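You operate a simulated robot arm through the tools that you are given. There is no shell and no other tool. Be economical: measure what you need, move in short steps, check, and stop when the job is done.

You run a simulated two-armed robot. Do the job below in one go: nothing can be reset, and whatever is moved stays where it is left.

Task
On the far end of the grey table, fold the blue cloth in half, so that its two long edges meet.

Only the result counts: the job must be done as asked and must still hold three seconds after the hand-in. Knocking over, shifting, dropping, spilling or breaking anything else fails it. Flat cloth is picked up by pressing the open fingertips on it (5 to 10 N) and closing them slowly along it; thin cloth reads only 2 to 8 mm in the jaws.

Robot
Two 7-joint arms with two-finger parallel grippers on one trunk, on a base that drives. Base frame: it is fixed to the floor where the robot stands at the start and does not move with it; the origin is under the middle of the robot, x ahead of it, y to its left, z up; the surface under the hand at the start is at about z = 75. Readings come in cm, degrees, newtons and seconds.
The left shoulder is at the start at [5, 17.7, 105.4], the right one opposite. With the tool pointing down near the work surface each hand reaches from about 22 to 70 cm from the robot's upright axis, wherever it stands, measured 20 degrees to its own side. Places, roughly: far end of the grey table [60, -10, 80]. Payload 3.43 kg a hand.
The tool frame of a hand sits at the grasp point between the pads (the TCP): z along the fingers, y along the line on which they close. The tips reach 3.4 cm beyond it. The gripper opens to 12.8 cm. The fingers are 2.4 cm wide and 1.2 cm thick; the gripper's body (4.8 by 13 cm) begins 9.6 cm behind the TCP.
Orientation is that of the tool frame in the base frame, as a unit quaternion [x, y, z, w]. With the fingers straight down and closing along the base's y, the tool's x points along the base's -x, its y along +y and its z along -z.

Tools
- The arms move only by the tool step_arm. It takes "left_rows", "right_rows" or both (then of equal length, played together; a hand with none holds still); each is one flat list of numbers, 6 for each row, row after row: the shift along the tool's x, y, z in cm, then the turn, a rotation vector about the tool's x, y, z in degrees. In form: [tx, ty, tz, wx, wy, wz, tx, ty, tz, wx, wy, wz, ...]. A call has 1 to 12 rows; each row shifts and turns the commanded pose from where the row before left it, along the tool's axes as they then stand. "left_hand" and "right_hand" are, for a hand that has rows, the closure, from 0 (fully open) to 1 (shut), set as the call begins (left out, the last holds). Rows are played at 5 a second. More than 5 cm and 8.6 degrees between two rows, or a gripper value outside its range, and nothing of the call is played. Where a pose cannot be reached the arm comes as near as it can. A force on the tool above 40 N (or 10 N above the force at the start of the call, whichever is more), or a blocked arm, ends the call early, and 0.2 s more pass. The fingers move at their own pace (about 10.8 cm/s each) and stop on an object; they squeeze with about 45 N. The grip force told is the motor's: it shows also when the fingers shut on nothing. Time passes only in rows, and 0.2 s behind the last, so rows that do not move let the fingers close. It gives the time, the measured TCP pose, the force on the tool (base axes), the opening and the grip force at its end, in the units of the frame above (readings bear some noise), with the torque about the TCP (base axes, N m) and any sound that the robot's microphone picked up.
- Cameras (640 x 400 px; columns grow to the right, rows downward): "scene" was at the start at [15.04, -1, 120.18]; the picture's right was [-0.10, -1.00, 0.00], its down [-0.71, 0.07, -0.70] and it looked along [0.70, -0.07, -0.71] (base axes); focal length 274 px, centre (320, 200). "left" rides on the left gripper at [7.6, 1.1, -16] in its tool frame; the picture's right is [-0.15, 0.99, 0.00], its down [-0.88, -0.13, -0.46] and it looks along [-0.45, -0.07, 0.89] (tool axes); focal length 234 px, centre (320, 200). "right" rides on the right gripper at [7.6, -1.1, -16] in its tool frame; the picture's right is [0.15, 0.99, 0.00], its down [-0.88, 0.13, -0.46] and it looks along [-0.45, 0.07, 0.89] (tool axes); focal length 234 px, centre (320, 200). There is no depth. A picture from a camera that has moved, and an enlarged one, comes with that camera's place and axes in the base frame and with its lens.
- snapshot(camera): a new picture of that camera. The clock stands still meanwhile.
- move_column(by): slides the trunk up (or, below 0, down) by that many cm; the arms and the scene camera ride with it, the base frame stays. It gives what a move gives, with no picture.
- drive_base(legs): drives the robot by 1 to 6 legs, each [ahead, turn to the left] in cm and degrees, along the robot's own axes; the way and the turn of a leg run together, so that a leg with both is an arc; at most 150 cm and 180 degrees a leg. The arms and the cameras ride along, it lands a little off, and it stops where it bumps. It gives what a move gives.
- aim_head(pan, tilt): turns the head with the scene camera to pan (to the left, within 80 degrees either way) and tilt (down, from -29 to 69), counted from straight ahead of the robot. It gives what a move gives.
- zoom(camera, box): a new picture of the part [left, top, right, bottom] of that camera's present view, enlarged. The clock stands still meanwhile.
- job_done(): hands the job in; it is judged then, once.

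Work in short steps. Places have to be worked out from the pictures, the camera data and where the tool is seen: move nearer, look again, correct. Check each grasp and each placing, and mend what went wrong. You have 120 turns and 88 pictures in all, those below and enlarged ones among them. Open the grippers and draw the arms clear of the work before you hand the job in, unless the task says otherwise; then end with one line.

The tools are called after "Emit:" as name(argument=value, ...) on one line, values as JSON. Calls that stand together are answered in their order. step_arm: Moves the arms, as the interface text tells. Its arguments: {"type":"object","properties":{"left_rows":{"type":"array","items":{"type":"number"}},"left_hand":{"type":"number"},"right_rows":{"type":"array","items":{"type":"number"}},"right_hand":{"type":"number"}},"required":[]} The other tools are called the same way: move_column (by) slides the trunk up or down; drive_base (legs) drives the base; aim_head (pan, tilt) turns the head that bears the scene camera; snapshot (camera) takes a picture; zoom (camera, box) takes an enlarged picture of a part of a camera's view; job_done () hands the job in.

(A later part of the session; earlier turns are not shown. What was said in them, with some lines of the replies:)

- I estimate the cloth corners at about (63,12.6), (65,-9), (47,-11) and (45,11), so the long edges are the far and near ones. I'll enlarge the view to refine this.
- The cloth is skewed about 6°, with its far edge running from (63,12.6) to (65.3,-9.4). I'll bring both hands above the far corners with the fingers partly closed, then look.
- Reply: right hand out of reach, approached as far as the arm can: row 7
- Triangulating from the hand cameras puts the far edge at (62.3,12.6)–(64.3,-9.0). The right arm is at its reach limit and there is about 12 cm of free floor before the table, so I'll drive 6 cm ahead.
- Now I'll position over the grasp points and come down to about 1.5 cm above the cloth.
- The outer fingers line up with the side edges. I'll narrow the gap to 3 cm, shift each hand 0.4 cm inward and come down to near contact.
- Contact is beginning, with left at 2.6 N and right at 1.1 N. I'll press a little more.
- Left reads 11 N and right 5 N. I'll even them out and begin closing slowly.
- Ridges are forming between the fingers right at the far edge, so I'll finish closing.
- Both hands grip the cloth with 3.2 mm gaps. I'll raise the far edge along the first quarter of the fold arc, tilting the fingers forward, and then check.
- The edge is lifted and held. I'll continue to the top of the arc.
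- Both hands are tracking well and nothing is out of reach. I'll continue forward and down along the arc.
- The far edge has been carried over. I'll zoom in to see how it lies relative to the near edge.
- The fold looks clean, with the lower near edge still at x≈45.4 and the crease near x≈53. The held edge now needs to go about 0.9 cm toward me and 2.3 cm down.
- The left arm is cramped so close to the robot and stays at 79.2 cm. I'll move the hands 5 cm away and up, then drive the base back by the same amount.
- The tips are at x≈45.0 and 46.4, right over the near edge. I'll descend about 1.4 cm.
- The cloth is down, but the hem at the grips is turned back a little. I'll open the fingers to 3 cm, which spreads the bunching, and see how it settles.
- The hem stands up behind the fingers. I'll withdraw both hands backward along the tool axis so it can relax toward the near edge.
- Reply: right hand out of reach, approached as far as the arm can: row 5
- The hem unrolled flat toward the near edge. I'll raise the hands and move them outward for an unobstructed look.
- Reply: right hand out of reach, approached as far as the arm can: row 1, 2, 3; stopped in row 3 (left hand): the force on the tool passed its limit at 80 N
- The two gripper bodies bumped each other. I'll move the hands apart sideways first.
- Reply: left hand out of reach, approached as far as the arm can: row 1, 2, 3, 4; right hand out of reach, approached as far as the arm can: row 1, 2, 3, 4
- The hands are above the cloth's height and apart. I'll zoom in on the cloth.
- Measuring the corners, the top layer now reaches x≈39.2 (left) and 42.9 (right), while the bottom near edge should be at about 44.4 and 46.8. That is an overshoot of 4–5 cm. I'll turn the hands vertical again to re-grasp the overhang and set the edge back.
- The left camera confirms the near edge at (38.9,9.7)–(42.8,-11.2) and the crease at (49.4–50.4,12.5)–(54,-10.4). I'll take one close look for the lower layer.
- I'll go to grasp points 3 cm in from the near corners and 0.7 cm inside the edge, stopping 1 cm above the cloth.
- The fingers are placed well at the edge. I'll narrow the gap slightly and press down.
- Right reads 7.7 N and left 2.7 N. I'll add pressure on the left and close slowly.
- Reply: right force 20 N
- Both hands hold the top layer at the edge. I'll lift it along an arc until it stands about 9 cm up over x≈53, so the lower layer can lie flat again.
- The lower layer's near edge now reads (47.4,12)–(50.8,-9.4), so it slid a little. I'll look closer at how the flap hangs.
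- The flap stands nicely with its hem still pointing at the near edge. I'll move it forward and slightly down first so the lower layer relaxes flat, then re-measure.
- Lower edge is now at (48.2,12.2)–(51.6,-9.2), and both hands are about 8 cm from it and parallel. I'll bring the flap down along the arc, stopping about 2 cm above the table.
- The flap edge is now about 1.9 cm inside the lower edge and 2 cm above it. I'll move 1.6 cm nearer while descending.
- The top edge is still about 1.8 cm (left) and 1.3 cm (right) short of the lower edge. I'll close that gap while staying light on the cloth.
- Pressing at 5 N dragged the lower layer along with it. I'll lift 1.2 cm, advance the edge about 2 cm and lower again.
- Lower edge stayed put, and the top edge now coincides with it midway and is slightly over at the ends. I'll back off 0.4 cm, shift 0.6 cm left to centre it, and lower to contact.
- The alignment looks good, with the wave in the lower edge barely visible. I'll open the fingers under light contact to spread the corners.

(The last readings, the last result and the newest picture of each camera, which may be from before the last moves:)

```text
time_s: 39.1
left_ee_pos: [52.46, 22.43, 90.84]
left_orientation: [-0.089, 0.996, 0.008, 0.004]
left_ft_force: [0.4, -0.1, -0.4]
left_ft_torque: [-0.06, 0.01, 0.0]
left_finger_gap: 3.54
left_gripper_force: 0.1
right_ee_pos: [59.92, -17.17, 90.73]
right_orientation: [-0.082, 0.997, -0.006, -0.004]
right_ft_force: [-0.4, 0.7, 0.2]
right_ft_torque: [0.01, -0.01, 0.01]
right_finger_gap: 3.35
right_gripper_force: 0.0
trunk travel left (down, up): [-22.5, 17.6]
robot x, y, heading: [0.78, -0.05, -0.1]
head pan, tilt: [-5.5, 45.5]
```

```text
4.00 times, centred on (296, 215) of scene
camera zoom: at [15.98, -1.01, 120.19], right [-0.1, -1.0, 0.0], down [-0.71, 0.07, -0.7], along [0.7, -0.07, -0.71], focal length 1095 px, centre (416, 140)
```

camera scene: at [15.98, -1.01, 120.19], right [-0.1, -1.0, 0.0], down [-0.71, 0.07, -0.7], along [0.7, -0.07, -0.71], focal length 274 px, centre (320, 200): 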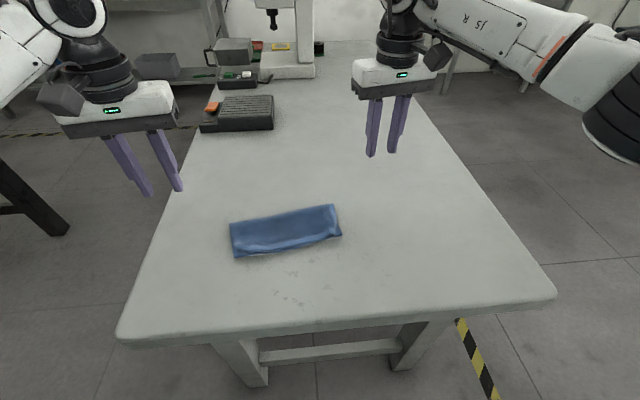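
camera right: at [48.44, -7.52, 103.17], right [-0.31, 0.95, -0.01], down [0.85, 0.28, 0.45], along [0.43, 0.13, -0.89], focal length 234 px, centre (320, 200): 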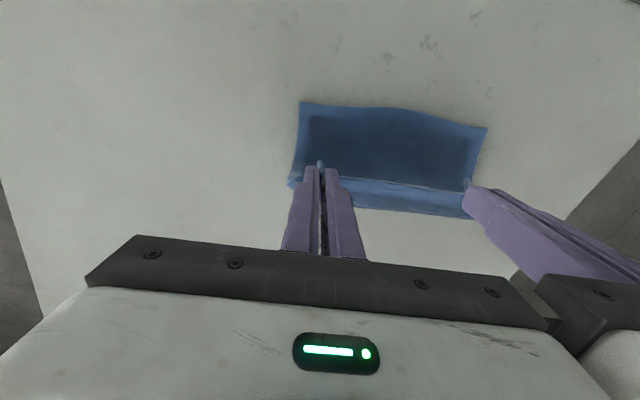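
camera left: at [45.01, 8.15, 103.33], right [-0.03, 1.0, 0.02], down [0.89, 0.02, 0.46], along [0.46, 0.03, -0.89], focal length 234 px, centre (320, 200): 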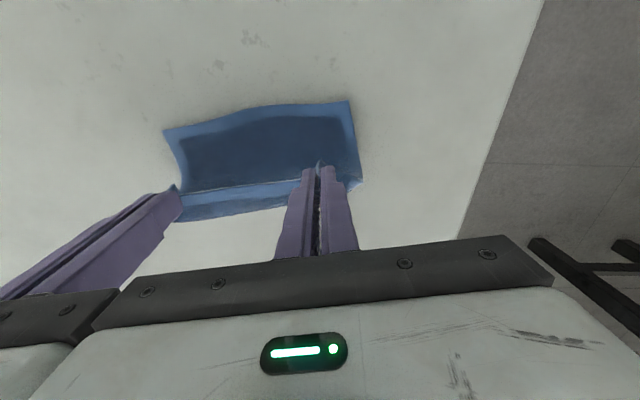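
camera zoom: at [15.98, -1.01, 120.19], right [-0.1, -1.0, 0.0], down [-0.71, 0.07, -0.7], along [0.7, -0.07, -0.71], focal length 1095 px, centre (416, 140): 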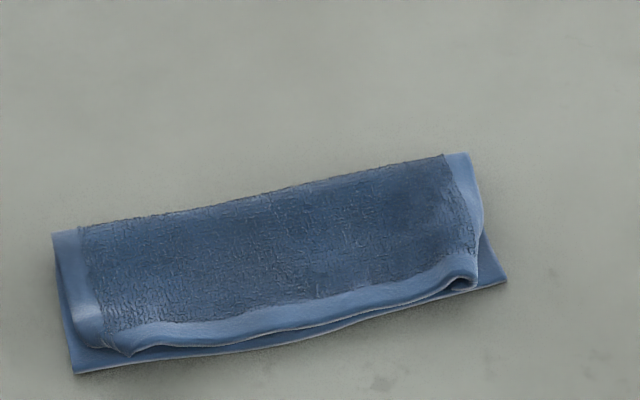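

This is close, but the top layer's corners look drawn in or curled under. I'll zoom closer on both.

Emit:
zoom(camera="scene", box=[224, 235, 264, 260])

Emit:
zoom(camera="scene", box=[310, 215, 350, 240])

```text
16.00 times, centred on (244, 248) of scene
camera zoom: at [15.98, -1.01, 120.19], right [-0.1, -1.0, 0.0], down [-0.71, 0.07, -0.7], along [0.7, -0.07, -0.71], focal length 4381 px, centre (1536, -560)
```

zoom: 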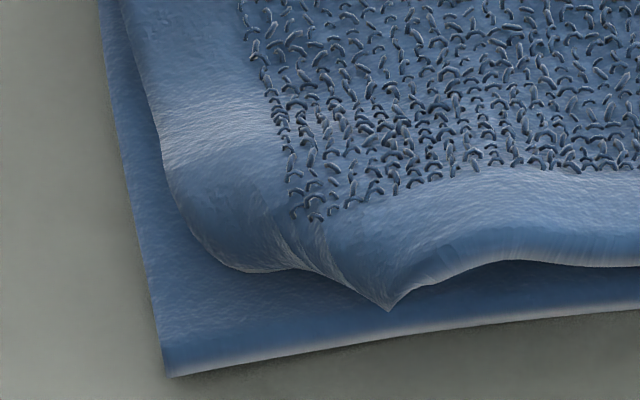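

```text
16.00 times, centred on (330, 228) of scene
camera zoom: at [15.98, -1.01, 120.19], right [-0.1, -1.0, 0.0], down [-0.71, 0.07, -0.7], along [0.7, -0.07, -0.71], focal length 4381 px, centre (160, -240)
```

zoom: 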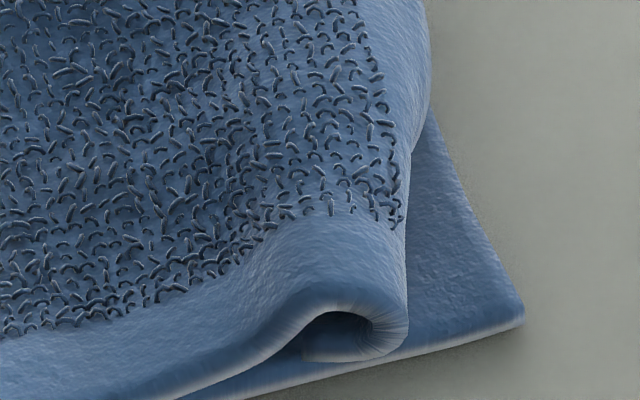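

Both top corners are curled under by about 2 cm. I'll pinch each one lightly, lift it and release it slightly outward so it springs flat, positioning above them first.

Emit:
step_arm(left_rows=[1.63, -2.63, 2.58, 0, 0, 0, 1.63, -2.63, 2.58, 0, 0, 0, 1.63, -2.63, 2.58, 0, 0, 0, 1.63, -2.63, 2.58, 0, 0, 0, 0, 0, 0, 0, 0, 0], right_rows=[1.96, 2.9, 2.56, 0, 0, 0, 1.96, 2.9, 2.56, 0, 0, 0, 1.96, 2.9, 2.56, 0, 0, 0, 1.96, 2.9, 2.56, 0, 0, 0, 0, 0, 0, 0, 0, 0], left_hand=0.81, right_hand=0.81)

Emit:
zoom(camera="scene", box=[216, 175, 376, 275])

```text
time_s: 40.3
left_ee_pos: [48.0, 10.91, 80.18]
left_orientation: [-0.09, 0.996, 0.006, 0.005]
left_ft_force: [0.2, -0.2, -0.4]
left_ft_torque: [0.0, -0.02, 0.02]
left_finger_gap: 2.45
left_gripper_force: 0.0
right_ee_pos: [50.36, -7.05, 80.37]
right_orientation: [-0.081, 0.997, -0.006, -0.004]
right_ft_force: [0.3, 0.5, -0.4]
right_ft_torque: [0.03, 0.0, -0.03]
right_finger_gap: 2.43
right_gripper_force: 0.1
trunk travel left (down, up): [-22.5, 17.6]
robot x, y, heading: [0.54, -0.03, 0.2]
head pan, tilt: [-5.5, 45.5]
```

```text
4.00 times, centred on (296, 225) of scene
camera zoom: at [16.0, -1.0, 120.18], right [-0.1, -1.0, 0.0], down [-0.71, 0.07, -0.7], along [0.7, -0.07, -0.71], focal length 1095 px, centre (416, 100)
```

zoom: 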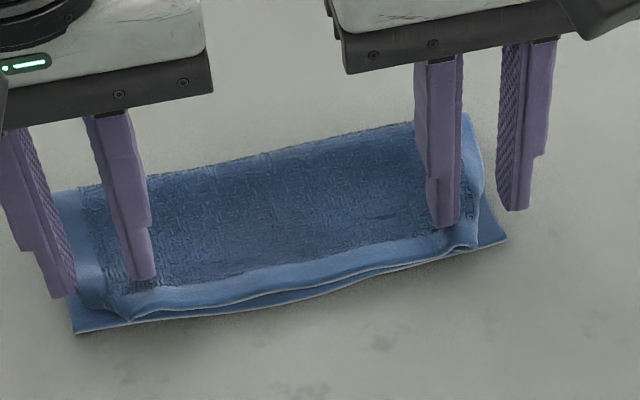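

Fingers straddle the curled corners. I'll lower to just above contact and close gently.

Emit:
step_arm(left_rows=[0, 0, 0.4, 0, 0, 0, 0, 0, 0.4, 0, 0, 0, 0, 0, 0, 0, 0, 0], right_rows=[0.2, 0, 0.5, 0, 0, 0, 0.2, 0, 0.4, 0, 0, 0, 0, 0, 0, 0, 0, 0])

Emit:
step_arm(left_rows=[0, 0, 0, 0, 0, 0, 0, 0, 0, 0, 0, 0], right_rows=[0, 0, 0, 0, 0, 0, 0, 0, 0, 0, 0, 0], left_hand=0.89, right_hand=0.89)

Emit:
step_arm(left_rows=[0, 0, 0, 0, 0, 0, 0, 0, 0, 0, 0, 0, 0, 0, 0, 0, 0, 0], right_rows=[0, 0, 0, 0, 0, 0, 0, 0, 0, 0, 0, 0, 0, 0, 0, 0, 0, 0], left_hand=1.0, right_hand=1.0)

Emit:
zoom(camera="scene", box=[216, 175, 376, 275])

```text
time_s: 41.1
left_ee_pos: [48.17, 11.19, 79.52]
left_orientation: [-0.089, 0.996, 0.007, 0.004]
left_ft_force: [-0.1, 0.2, -0.1]
left_ft_torque: [0.03, -0.01, -0.01]
left_finger_gap: 2.44
left_gripper_force: 0.1
right_ee_pos: [50.03, -7.2, 79.45]
right_orientation: [-0.082, 0.997, -0.006, -0.004]
right_ft_force: [-0.4, 0.4, 1.0]
right_ft_torque: [0.0, -0.02, -0.02]
right_finger_gap: 2.44
right_gripper_force: 0.0
trunk travel left (down, up): [-22.5, 17.6]
robot x, y, heading: [1.08, 0.01, -0.2]
head pan, tilt: [-5.5, 45.5]
```

```text
time_s: 41.7
left_ee_pos: [47.98, 11.04, 79.44]
left_orientation: [-0.09, 0.996, 0.008, 0.005]
left_ft_force: [0.3, 0.9, 0.5]
left_ft_torque: [-0.02, 0.03, 0.02]
left_finger_gap: 1.4
left_gripper_force: 0.0
right_ee_pos: [50.0, -7.34, 79.45]
right_orientation: [-0.082, 0.997, -0.006, -0.003]
right_ft_force: [0.2, 0.0, 0.8]
right_ft_torque: [-0.04, 0.01, 0.06]
right_finger_gap: 1.37
right_gripper_force: 0.1
trunk travel left (down, up): [-22.5, 17.6]
robot x, y, heading: [0.82, -0.0, 0.0]
head pan, tilt: [-5.5, 45.5]
```

```text
time_s: 42.5
left_ee_pos: [47.99, 11.04, 79.53]
left_orientation: [-0.089, 0.996, 0.009, 0.005]
left_ft_force: [1.3, -5.0, 0.6]
left_ft_torque: [-0.21, 0.0, -0.01]
left_finger_gap: 0.28
left_gripper_force: 38.1
right_ee_pos: [50.04, -7.08, 79.34]
right_orientation: [-0.082, 0.997, -0.005, -0.004]
right_ft_force: [-0.8, 6.1, 2.4]
right_ft_torque: [0.23, 0.03, 0.02]
right_finger_gap: 0.35
right_gripper_force: 38.3
trunk travel left (down, up): [-22.5, 17.6]
robot x, y, heading: [0.72, 0.03, 0.1]
head pan, tilt: [-5.5, 45.5]
```

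```text
4.00 times, centred on (296, 225) of scene
camera zoom: at [15.97, -1.0, 120.19], right [-0.1, -1.0, 0.0], down [-0.71, 0.07, -0.7], along [0.7, -0.07, -0.71], focal length 1095 px, centre (416, 100)
```

zoom: 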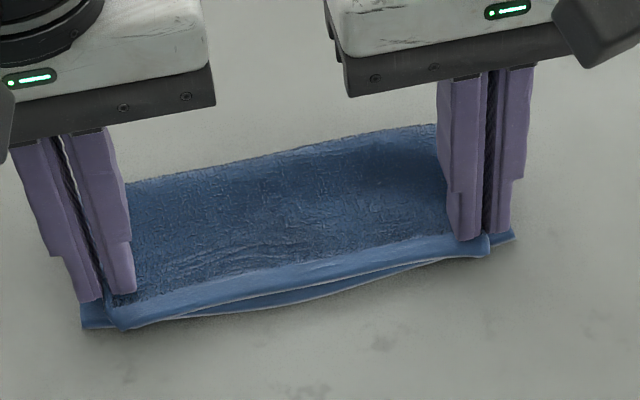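

Both are gripped. I'll lift 2.5 cm with a slight outward and nearward pull, and look.

Emit:
step_arm(left_rows=[0, 0, -0.8, 0, 0, 0, 0.1, 0.2, -0.9, 0, 0, 0, 0.2, 0.3, -0.8, 0, 0, 0, 0, 0, 0, 0, 0, 0], right_rows=[0, 0, -0.8, 0, 0, 0, 0.1, -0.2, -0.9, 0, 0, 0, 0.1, -0.3, -0.8, 0, 0, 0, 0, 0, 0, 0, 0, 0])

Emit:
zoom(camera="scene", box=[216, 175, 376, 275])

```text
time_s: 43.5
left_ee_pos: [47.56, 11.35, 81.93]
left_orientation: [-0.089, 0.996, 0.006, 0.005]
left_ft_force: [2.2, -14.0, 0.5]
left_ft_torque: [-0.5, -0.09, -0.02]
left_finger_gap: 0.37
left_gripper_force: 37.9
right_ee_pos: [49.92, -7.59, 82.05]
right_orientation: [-0.083, 0.997, -0.005, -0.003]
right_ft_force: [-2.3, 14.5, 0.3]
right_ft_torque: [0.48, 0.11, 0.16]
right_finger_gap: 0.37
right_gripper_force: 38.0
trunk travel left (down, up): [-22.5, 17.6]
robot x, y, heading: [1.12, 0.16, -0.0]
head pan, tilt: [-5.5, 45.5]
```

```text
4.00 times, centred on (296, 225) of scene
camera zoom: at [16.0, -1.0, 120.18], right [-0.1, -1.0, 0.0], down [-0.71, 0.07, -0.7], along [0.7, -0.07, -0.71], focal length 1095 px, centre (416, 100)
```

zoom: 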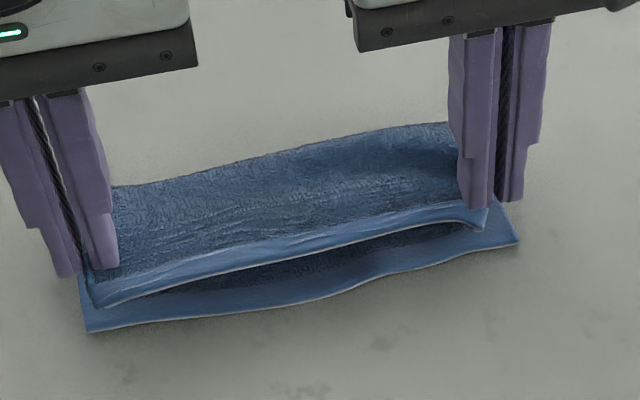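

Now only the top layer is lifted, with a straight taut edge directly above the lower edge (46.3 vs 46.4 left, 49.3 vs 49.6 right). I'll lower straight down and release.

Emit:
step_arm(left_rows=[0, 0, 0.8, 0, 0, 0, 0, 0, 0.8, 0, 0, 0, 0, 0, 0.7, 0, 0, 0, 0, 0, 0, 0, 0, 0], right_rows=[0, 0, 0.8, 0, 0, 0, 0, 0, 0.8, 0, 0, 0, 0, 0, 0.8, 0, 0, 0, 0, 0, 0, 0, 0, 0])

Emit:
zoom(camera="scene", box=[216, 175, 376, 275])

```text
time_s: 44.5
left_ee_pos: [47.65, 11.43, 79.71]
left_orientation: [-0.089, 0.996, 0.007, 0.007]
left_ft_force: [2.5, -15.3, 0.3]
left_ft_torque: [-0.61, -0.08, -0.02]
left_finger_gap: 0.34
left_gripper_force: 37.7
right_ee_pos: [49.93, -7.64, 79.46]
right_orientation: [-0.082, 0.997, -0.005, -0.003]
right_ft_force: [-2.6, 15.4, 2.1]
right_ft_torque: [0.58, 0.11, 0.18]
right_finger_gap: 0.38
right_gripper_force: 38.1
trunk travel left (down, up): [-22.5, 17.6]
robot x, y, heading: [0.86, -0.06, -0.2]
head pan, tilt: [-5.5, 45.5]
```

```text
4.00 times, centred on (296, 225) of scene
camera zoom: at [15.98, -1.0, 120.19], right [-0.1, -1.0, 0.0], down [-0.71, 0.07, -0.7], along [0.7, -0.07, -0.71], focal length 1095 px, centre (416, 100)
```

zoom: 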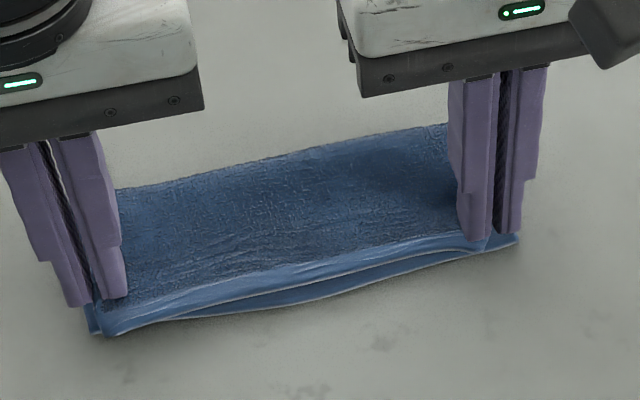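

The edge is aligned with the lower one. I'll open both hands, lift straight up and look again.

Emit:
step_arm(left_rows=[0, 0, 0, 0, 0, 0, 0, 0, 0, 0, 0, 0], right_rows=[0, 0, 0, 0, 0, 0, 0, 0, 0, 0, 0, 0], left_hand=0.75, right_hand=0.75)

Emit:
step_arm(left_rows=[0, 0, -0.7, 0, 0, 0, 0, 0, -2, 0, 0, 0, 0, 0, -4, 0, 0, 0, 0, 2, -4, 0, 0, 0, -2, 4, 0, 0, 0, 0, -2, 4, 0, 0, 0, 0, 0, 0, 0, 0, 0, 0], right_rows=[0, 0, -0.7, 0, 0, 0, 0, 0, -2, 0, 0, 0, 0, 0, -4, 0, 0, 0, 0, -2, -4, 0, 0, 0, -2, -4, 0, 0, 0, 0, -2, -4, 0, 0, 0, 0, 0, 0, 0, 0, 0, 0])

Emit:
zoom(camera="scene", box=[216, 175, 376, 275])

```text
time_s: 45.1
left_ee_pos: [47.64, 11.64, 79.61]
left_orientation: [-0.09, 0.996, 0.008, 0.005]
left_ft_force: [-0.7, -1.1, 0.9]
left_ft_torque: [-0.01, 0.03, 0.03]
left_finger_gap: 3.17
left_gripper_force: 0.1
right_ee_pos: [49.85, -7.87, 79.51]
right_orientation: [-0.081, 0.997, -0.008, -0.003]
right_ft_force: [0.5, -0.6, 0.6]
right_ft_torque: [0.02, -0.01, 0.01]
right_finger_gap: 3.17
right_gripper_force: 0.0
trunk travel left (down, up): [-22.5, 17.6]
robot x, y, heading: [0.94, 0.09, 0.0]
head pan, tilt: [-5.5, 45.5]
```

```text
time_s: 46.7
left_ee_pos: [49.86, 22.05, 90.52]
left_orientation: [-0.09, 0.996, 0.009, 0.004]
left_ft_force: [-1.1, -0.2, 0.4]
left_ft_torque: [-0.04, 0.0, 0.04]
left_finger_gap: 3.21
left_gripper_force: 0.0
right_ee_pos: [55.63, -16.93, 90.24]
right_orientation: [-0.081, 0.997, -0.007, -0.003]
right_ft_force: [-0.6, 0.7, 0.4]
right_ft_torque: [-0.03, 0.0, 0.0]
right_finger_gap: 3.2
right_gripper_force: 0.0
trunk travel left (down, up): [-22.5, 17.6]
robot x, y, heading: [0.76, -0.13, -0.1]
head pan, tilt: [-5.5, 45.5]
```

```text
4.00 times, centred on (296, 225) of scene
camera zoom: at [15.99, -1.01, 120.19], right [-0.1, -1.0, 0.0], down [-0.71, 0.07, -0.7], along [0.7, -0.07, -0.71], focal length 1095 px, centre (416, 100)
```

zoom: 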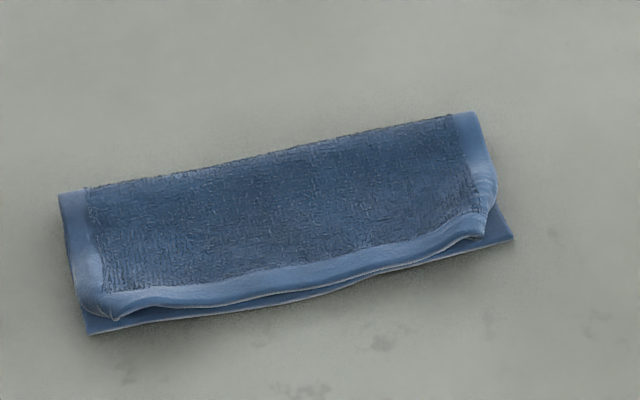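

Better: only small corner curls remain. I'll check them closely.

Emit:
zoom(camera="scene", box=[228, 237, 268, 262])

Emit:
zoom(camera="scene", box=[314, 217, 354, 242])

```text
16.00 times, centred on (248, 250) of scene
camera zoom: at [15.99, -1.01, 120.19], right [-0.1, -1.0, 0.0], down [-0.71, 0.07, -0.7], along [0.7, -0.07, -0.71], focal length 4381 px, centre (1472, -592)
```

zoom: 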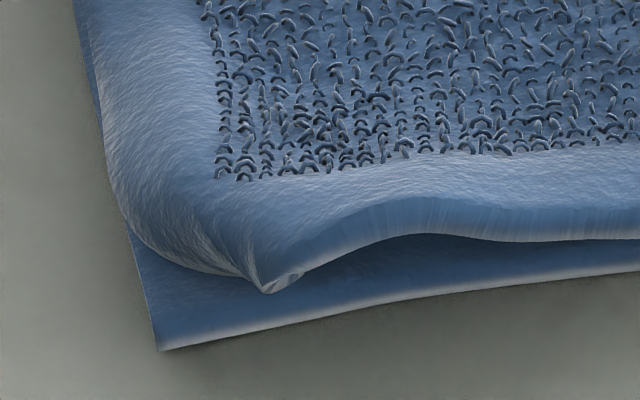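

```text
16.00 times, centred on (334, 230) of scene
camera zoom: at [15.99, -1.01, 120.19], right [-0.1, -1.0, 0.0], down [-0.71, 0.07, -0.7], along [0.7, -0.07, -0.71], focal length 4381 px, centre (96, -272)
```

zoom: 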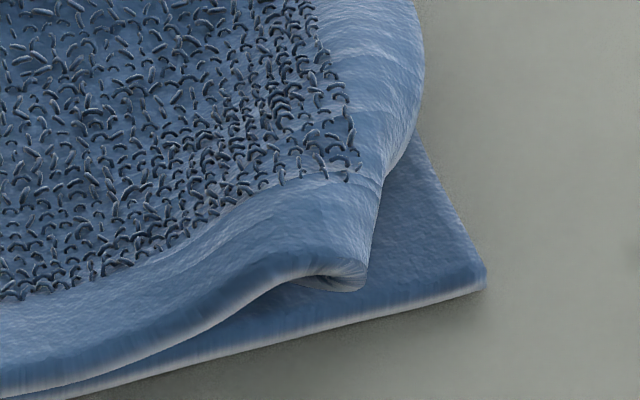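

About 1–1.5 cm of each corner is still tucked. I'll repeat the mend slightly farther out, and this time move the hands inward while lowering so the corner tails land outward.

Emit:
step_arm(left_rows=[1.0, -2.5, 2.5, 0, 0, 0, 1.0, -2.5, 2.5, 0, 0, 0, 1.0, -2.5, 2.5, 0, 0, 0, 1.0, -2.5, 2.5, 0, 0, 0, 0, 0, 0.9, 0, 0, 0, 0, 0, 0, 0, 0, 0], right_rows=[0.95, 2.42, 2.5, 0, 0, 0, 0.95, 2.42, 2.5, 0, 0, 0, 0.95, 2.42, 2.5, 0, 0, 0, 0.95, 2.42, 2.5, 0, 0, 0, 0, 0, 0.7, 0, 0, 0, 0, 0, 0, 0, 0, 0], left_hand=0.81, right_hand=0.81)

Emit:
step_arm(left_rows=[0, 0, 0, 0, 0, 0, 0, 0, 0, 0, 0, 0], right_rows=[0, 0, 0, 0, 0, 0, 0, 0, 0, 0, 0, 0], left_hand=0.9, right_hand=0.9)

Emit:
step_arm(left_rows=[0, 0, 0, 0, 0, 0, 0, 0, 0, 0, 0, 0, 0, 0, 0, 0, 0, 0], right_rows=[0, 0, 0, 0, 0, 0, 0, 0, 0, 0, 0, 0, 0, 0, 0, 0, 0, 0], left_hand=1.0, right_hand=1.0)

Emit:
step_arm(left_rows=[0, 0, -0.8, 0, 0, 0, 0, 0, -0.9, 0, 0, 0, 0, 0.2, -0.8, 0, 0, 0, 0, 0, 0, 0, 0, 0], right_rows=[0, 0, -0.8, 0, 0, 0, 0, 0, -0.9, 0, 0, 0, 0, -0.2, -0.8, 0, 0, 0, 0, 0, 0, 0, 0, 0])

Emit:
zoom(camera="scene", box=[216, 175, 376, 275])

```text
time_s: 48.1
left_ee_pos: [47.63, 11.44, 79.44]
left_orientation: [-0.09, 0.996, 0.008, 0.004]
left_ft_force: [0.2, -0.1, 0.2]
left_ft_torque: [-0.02, 0.01, -0.01]
left_finger_gap: 2.42
left_gripper_force: 0.1
right_ee_pos: [50.04, -7.95, 79.52]
right_orientation: [-0.083, 0.997, -0.006, -0.003]
right_ft_force: [0.8, -0.5, -0.8]
right_ft_torque: [0.0, 0.01, 0.02]
right_finger_gap: 2.43
right_gripper_force: 0.0
trunk travel left (down, up): [-22.5, 17.6]
robot x, y, heading: [0.64, -0.27, -0.1]
head pan, tilt: [-5.5, 45.5]
```

```text
time_s: 48.7
left_ee_pos: [47.74, 11.62, 79.45]
left_orientation: [-0.09, 0.996, 0.008, 0.004]
left_ft_force: [0.1, 1.0, 0.8]
left_ft_torque: [-0.02, -0.03, 0.01]
left_finger_gap: 1.27
left_gripper_force: 0.1
right_ee_pos: [50.18, -8.0, 79.53]
right_orientation: [-0.081, 0.997, -0.007, -0.003]
right_ft_force: [0.1, -1.0, 0.0]
right_ft_torque: [-0.02, -0.01, 0.04]
right_finger_gap: 1.3
right_gripper_force: 0.1
trunk travel left (down, up): [-22.5, 17.6]
robot x, y, heading: [0.55, -0.07, 0.0]
head pan, tilt: [-5.5, 45.5]
```

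```text
time_s: 49.5
left_ee_pos: [47.65, 11.52, 79.5]
left_orientation: [-0.09, 0.996, 0.009, 0.004]
left_ft_force: [0.2, -1.7, -0.4]
left_ft_torque: [-0.04, -0.01, -0.03]
left_finger_gap: 0.39
left_gripper_force: 38.3
right_ee_pos: [50.13, -8.05, 79.51]
right_orientation: [-0.081, 0.997, -0.006, -0.002]
right_ft_force: [0.0, -0.3, 0.2]
right_ft_torque: [0.0, -0.04, 0.01]
right_finger_gap: 0.0
right_gripper_force: 32.8
trunk travel left (down, up): [-22.5, 17.6]
robot x, y, heading: [1.14, 0.19, -0.2]
head pan, tilt: [-5.5, 45.5]
```

```text
time_s: 50.5
left_ee_pos: [47.6, 11.71, 82.01]
left_orientation: [-0.09, 0.996, 0.008, 0.005]
left_ft_force: [0.8, 1.1, -0.8]
left_ft_torque: [0.02, 0.0, -0.08]
left_finger_gap: 0.33
left_gripper_force: 38.2
right_ee_pos: [50.27, -8.09, 82.01]
right_orientation: [-0.082, 0.997, -0.007, -0.003]
right_ft_force: [-0.4, 0.0, 0.6]
right_ft_torque: [0.02, 0.0, -0.03]
right_finger_gap: 0.01
right_gripper_force: 33.2
trunk travel left (down, up): [-22.5, 17.6]
robot x, y, heading: [1.04, 0.21, 0.1]
head pan, tilt: [-5.5, 45.5]
```

```text
4.00 times, centred on (296, 225) of scene
camera zoom: at [16.0, -1.0, 120.18], right [-0.1, -1.0, 0.0], down [-0.71, 0.07, -0.7], along [0.7, -0.07, -0.71], focal length 1095 px, centre (416, 100)
```

zoom: 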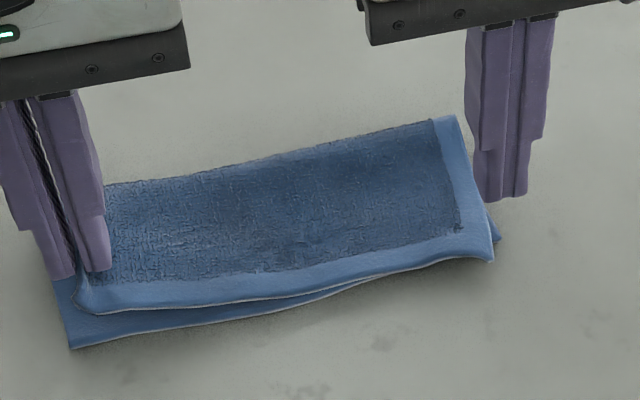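

The right gripper slipped off, but its corner has sprung out flat. The left one is held, so I'll shift it 0.6 cm nearward and outward, then lower with a slight inward motion and release.

Emit:
step_arm(left_rows=[0.3, 0.3, 0, 0, 0, 0, 0.3, 0.3, 0.3, 0, 0, 0, 0, 0, 0.7, 0, 0, 0, 0, 0, 0.5, 0, 0, 0, 0, -0.3, 0.5, 0, 0, 0, 0, -0.3, 0.4, 0, 0, 0, 0, 0, 0, 0, 0, 0])

Emit:
step_arm(left_rows=[0, 0, 0, 0, 0, 0, 0, 0, 0, 0, 0, 0], right_rows=[0, 0, -2, 0, 0, 0, 0, -2, -3, 0, 0, 0], left_hand=0.78, right_hand=0.8)

Emit:
step_arm(left_rows=[0, 0, -0.7, 0, 0, 0, 0, 0, -2, 0, 0, 0, 0, 0, -4, 0, 0, 0, 0, 2, -4, 0, 0, 0, -2, 4, 0, 0, 0, 0, -2, 4, 0, 0, 0, 0, 0, 0, 0, 0, 0, 0], right_rows=[0, 0, -1, 0, 0, 0, 0, -2, -1, 0, 0, 0, 0, -2, -1, 0, 0, 0, 0, -2, -2, 0, 0, 0, -2, -2, 0, 0, 0, 0, -2, -2, 0, 0, 0, 0, 0, 0, 0, 0, 0, 0])

Emit:
zoom(camera="scene", box=[216, 175, 376, 275])

```text
time_s: 52.1
left_ee_pos: [47.11, 11.5, 79.5]
left_orientation: [-0.09, 0.996, 0.008, 0.004]
left_ft_force: [0.1, -0.3, 0.3]
left_ft_torque: [0.0, -0.02, -0.04]
left_finger_gap: 0.37
left_gripper_force: 37.8
right_ee_pos: [50.18, -8.13, 81.94]
right_orientation: [-0.082, 0.997, -0.007, -0.003]
right_ft_force: [0.5, 1.1, -0.4]
right_ft_torque: [-0.01, -0.03, 0.0]
right_finger_gap: 0.0
right_gripper_force: 32.6
trunk travel left (down, up): [-22.5, 17.6]
robot x, y, heading: [0.89, -0.06, -0.2]
head pan, tilt: [-5.5, 45.5]
```

```text
time_s: 52.7
left_ee_pos: [47.05, 11.56, 79.6]
left_orientation: [-0.089, 0.996, 0.009, 0.004]
left_ft_force: [0.9, 0.4, -0.4]
left_ft_torque: [0.0, 0.03, -0.02]
left_finger_gap: 2.82
left_gripper_force: 0.2
right_ee_pos: [50.39, -9.9, 87.2]
right_orientation: [-0.081, 0.997, -0.006, -0.004]
right_ft_force: [-0.2, 0.7, -0.2]
right_ft_torque: [0.02, 0.02, 0.0]
right_finger_gap: 2.58
right_gripper_force: 0.0
trunk travel left (down, up): [-22.5, 17.6]
robot x, y, heading: [0.93, 0.4, 0.0]
head pan, tilt: [-5.5, 45.5]
```

```text
time_s: 54.3
left_ee_pos: [49.19, 22.09, 90.47]
left_orientation: [-0.089, 0.996, 0.008, 0.005]
left_ft_force: [-0.6, 0.1, -0.2]
left_ft_torque: [0.03, 0.0, 0.02]
left_finger_gap: 2.85
left_gripper_force: 0.0
right_ee_pos: [56.02, -19.29, 92.24]
right_orientation: [-0.081, 0.997, -0.005, -0.004]
right_ft_force: [-0.8, 0.7, 0.9]
right_ft_torque: [-0.02, -0.01, 0.0]
right_finger_gap: 2.57
right_gripper_force: 0.0
trunk travel left (down, up): [-22.5, 17.6]
robot x, y, heading: [0.92, 0.04, 0.2]
head pan, tilt: [-5.5, 45.5]
```

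```text
4.00 times, centred on (296, 225) of scene
camera zoom: at [15.99, -1.01, 120.19], right [-0.1, -1.0, 0.0], down [-0.71, 0.07, -0.7], along [0.7, -0.07, -0.71], focal length 1095 px, centre (416, 100)
```

zoom: 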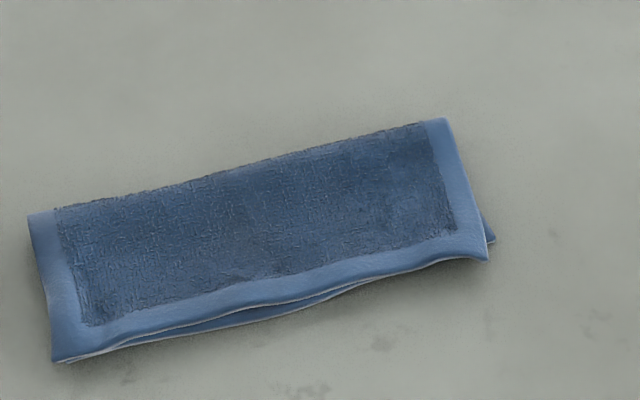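

Both corners now lie flat, and the two long edges meet within about 1 cm along their length. I'll open the grippers fully and check that everything is still and clear.

Emit:
step_arm(left_rows=[0, 1, -2, 0, 0, 0, 0, 0, 0, 0, 0, 0, 0, 0, 0, 0, 0, 0], right_rows=[0, -1, -2, 0, 0, 0, 0, 0, 0, 0, 0, 0, 0, 0, 0, 0, 0, 0], left_hand=0.3, right_hand=0.3)

Emit:
snapshot(camera="scene")

```text
time_s: 55.1
left_ee_pos: [49.02, 23.02, 92.49]
left_orientation: [-0.09, 0.996, 0.008, 0.005]
left_ft_force: [-1.1, -0.7, 0.0]
left_ft_torque: [0.01, 0.02, -0.05]
left_finger_gap: 8.96
left_gripper_force: 0.0
right_ee_pos: [56.27, -20.16, 94.08]
right_orientation: [-0.081, 0.997, -0.006, -0.003]
right_ft_force: [0.2, 0.2, -0.7]
right_ft_torque: [0.0, 0.0, -0.01]
right_finger_gap: 8.95
right_gripper_force: 0.1
trunk travel left (down, up): [-22.5, 17.6]
robot x, y, heading: [1.06, -0.18, -0.0]
head pan, tilt: [-5.5, 45.5]
```

```text
12 pictures are left
camera scene: at [16.0, -1.0, 120.18], right [-0.1, -1.0, 0.0], down [-0.71, 0.07, -0.7], along [0.7, -0.07, -0.71], focal length 274 px, centre (320, 200)
```

scene: 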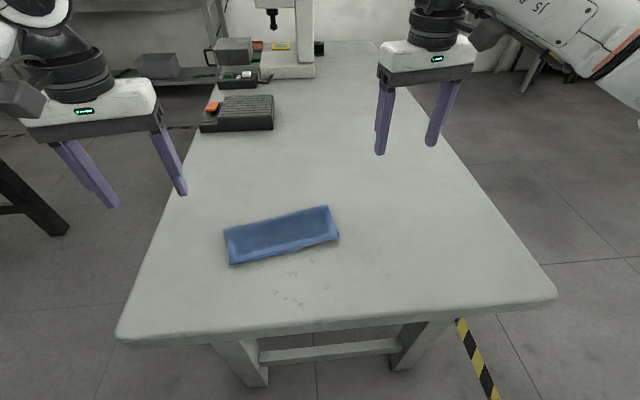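

The cloth is folded in half, the hands are open and clear, and nothing else has moved. I'm handing the job in.

Emit:
job_done()

```text
The job is handed in.
```

The blue cloth is folded in half on the far end of the grey table, with its two long edges meeting to within about 1 cm (the top layer runs slightly past the lower one at the right corner).
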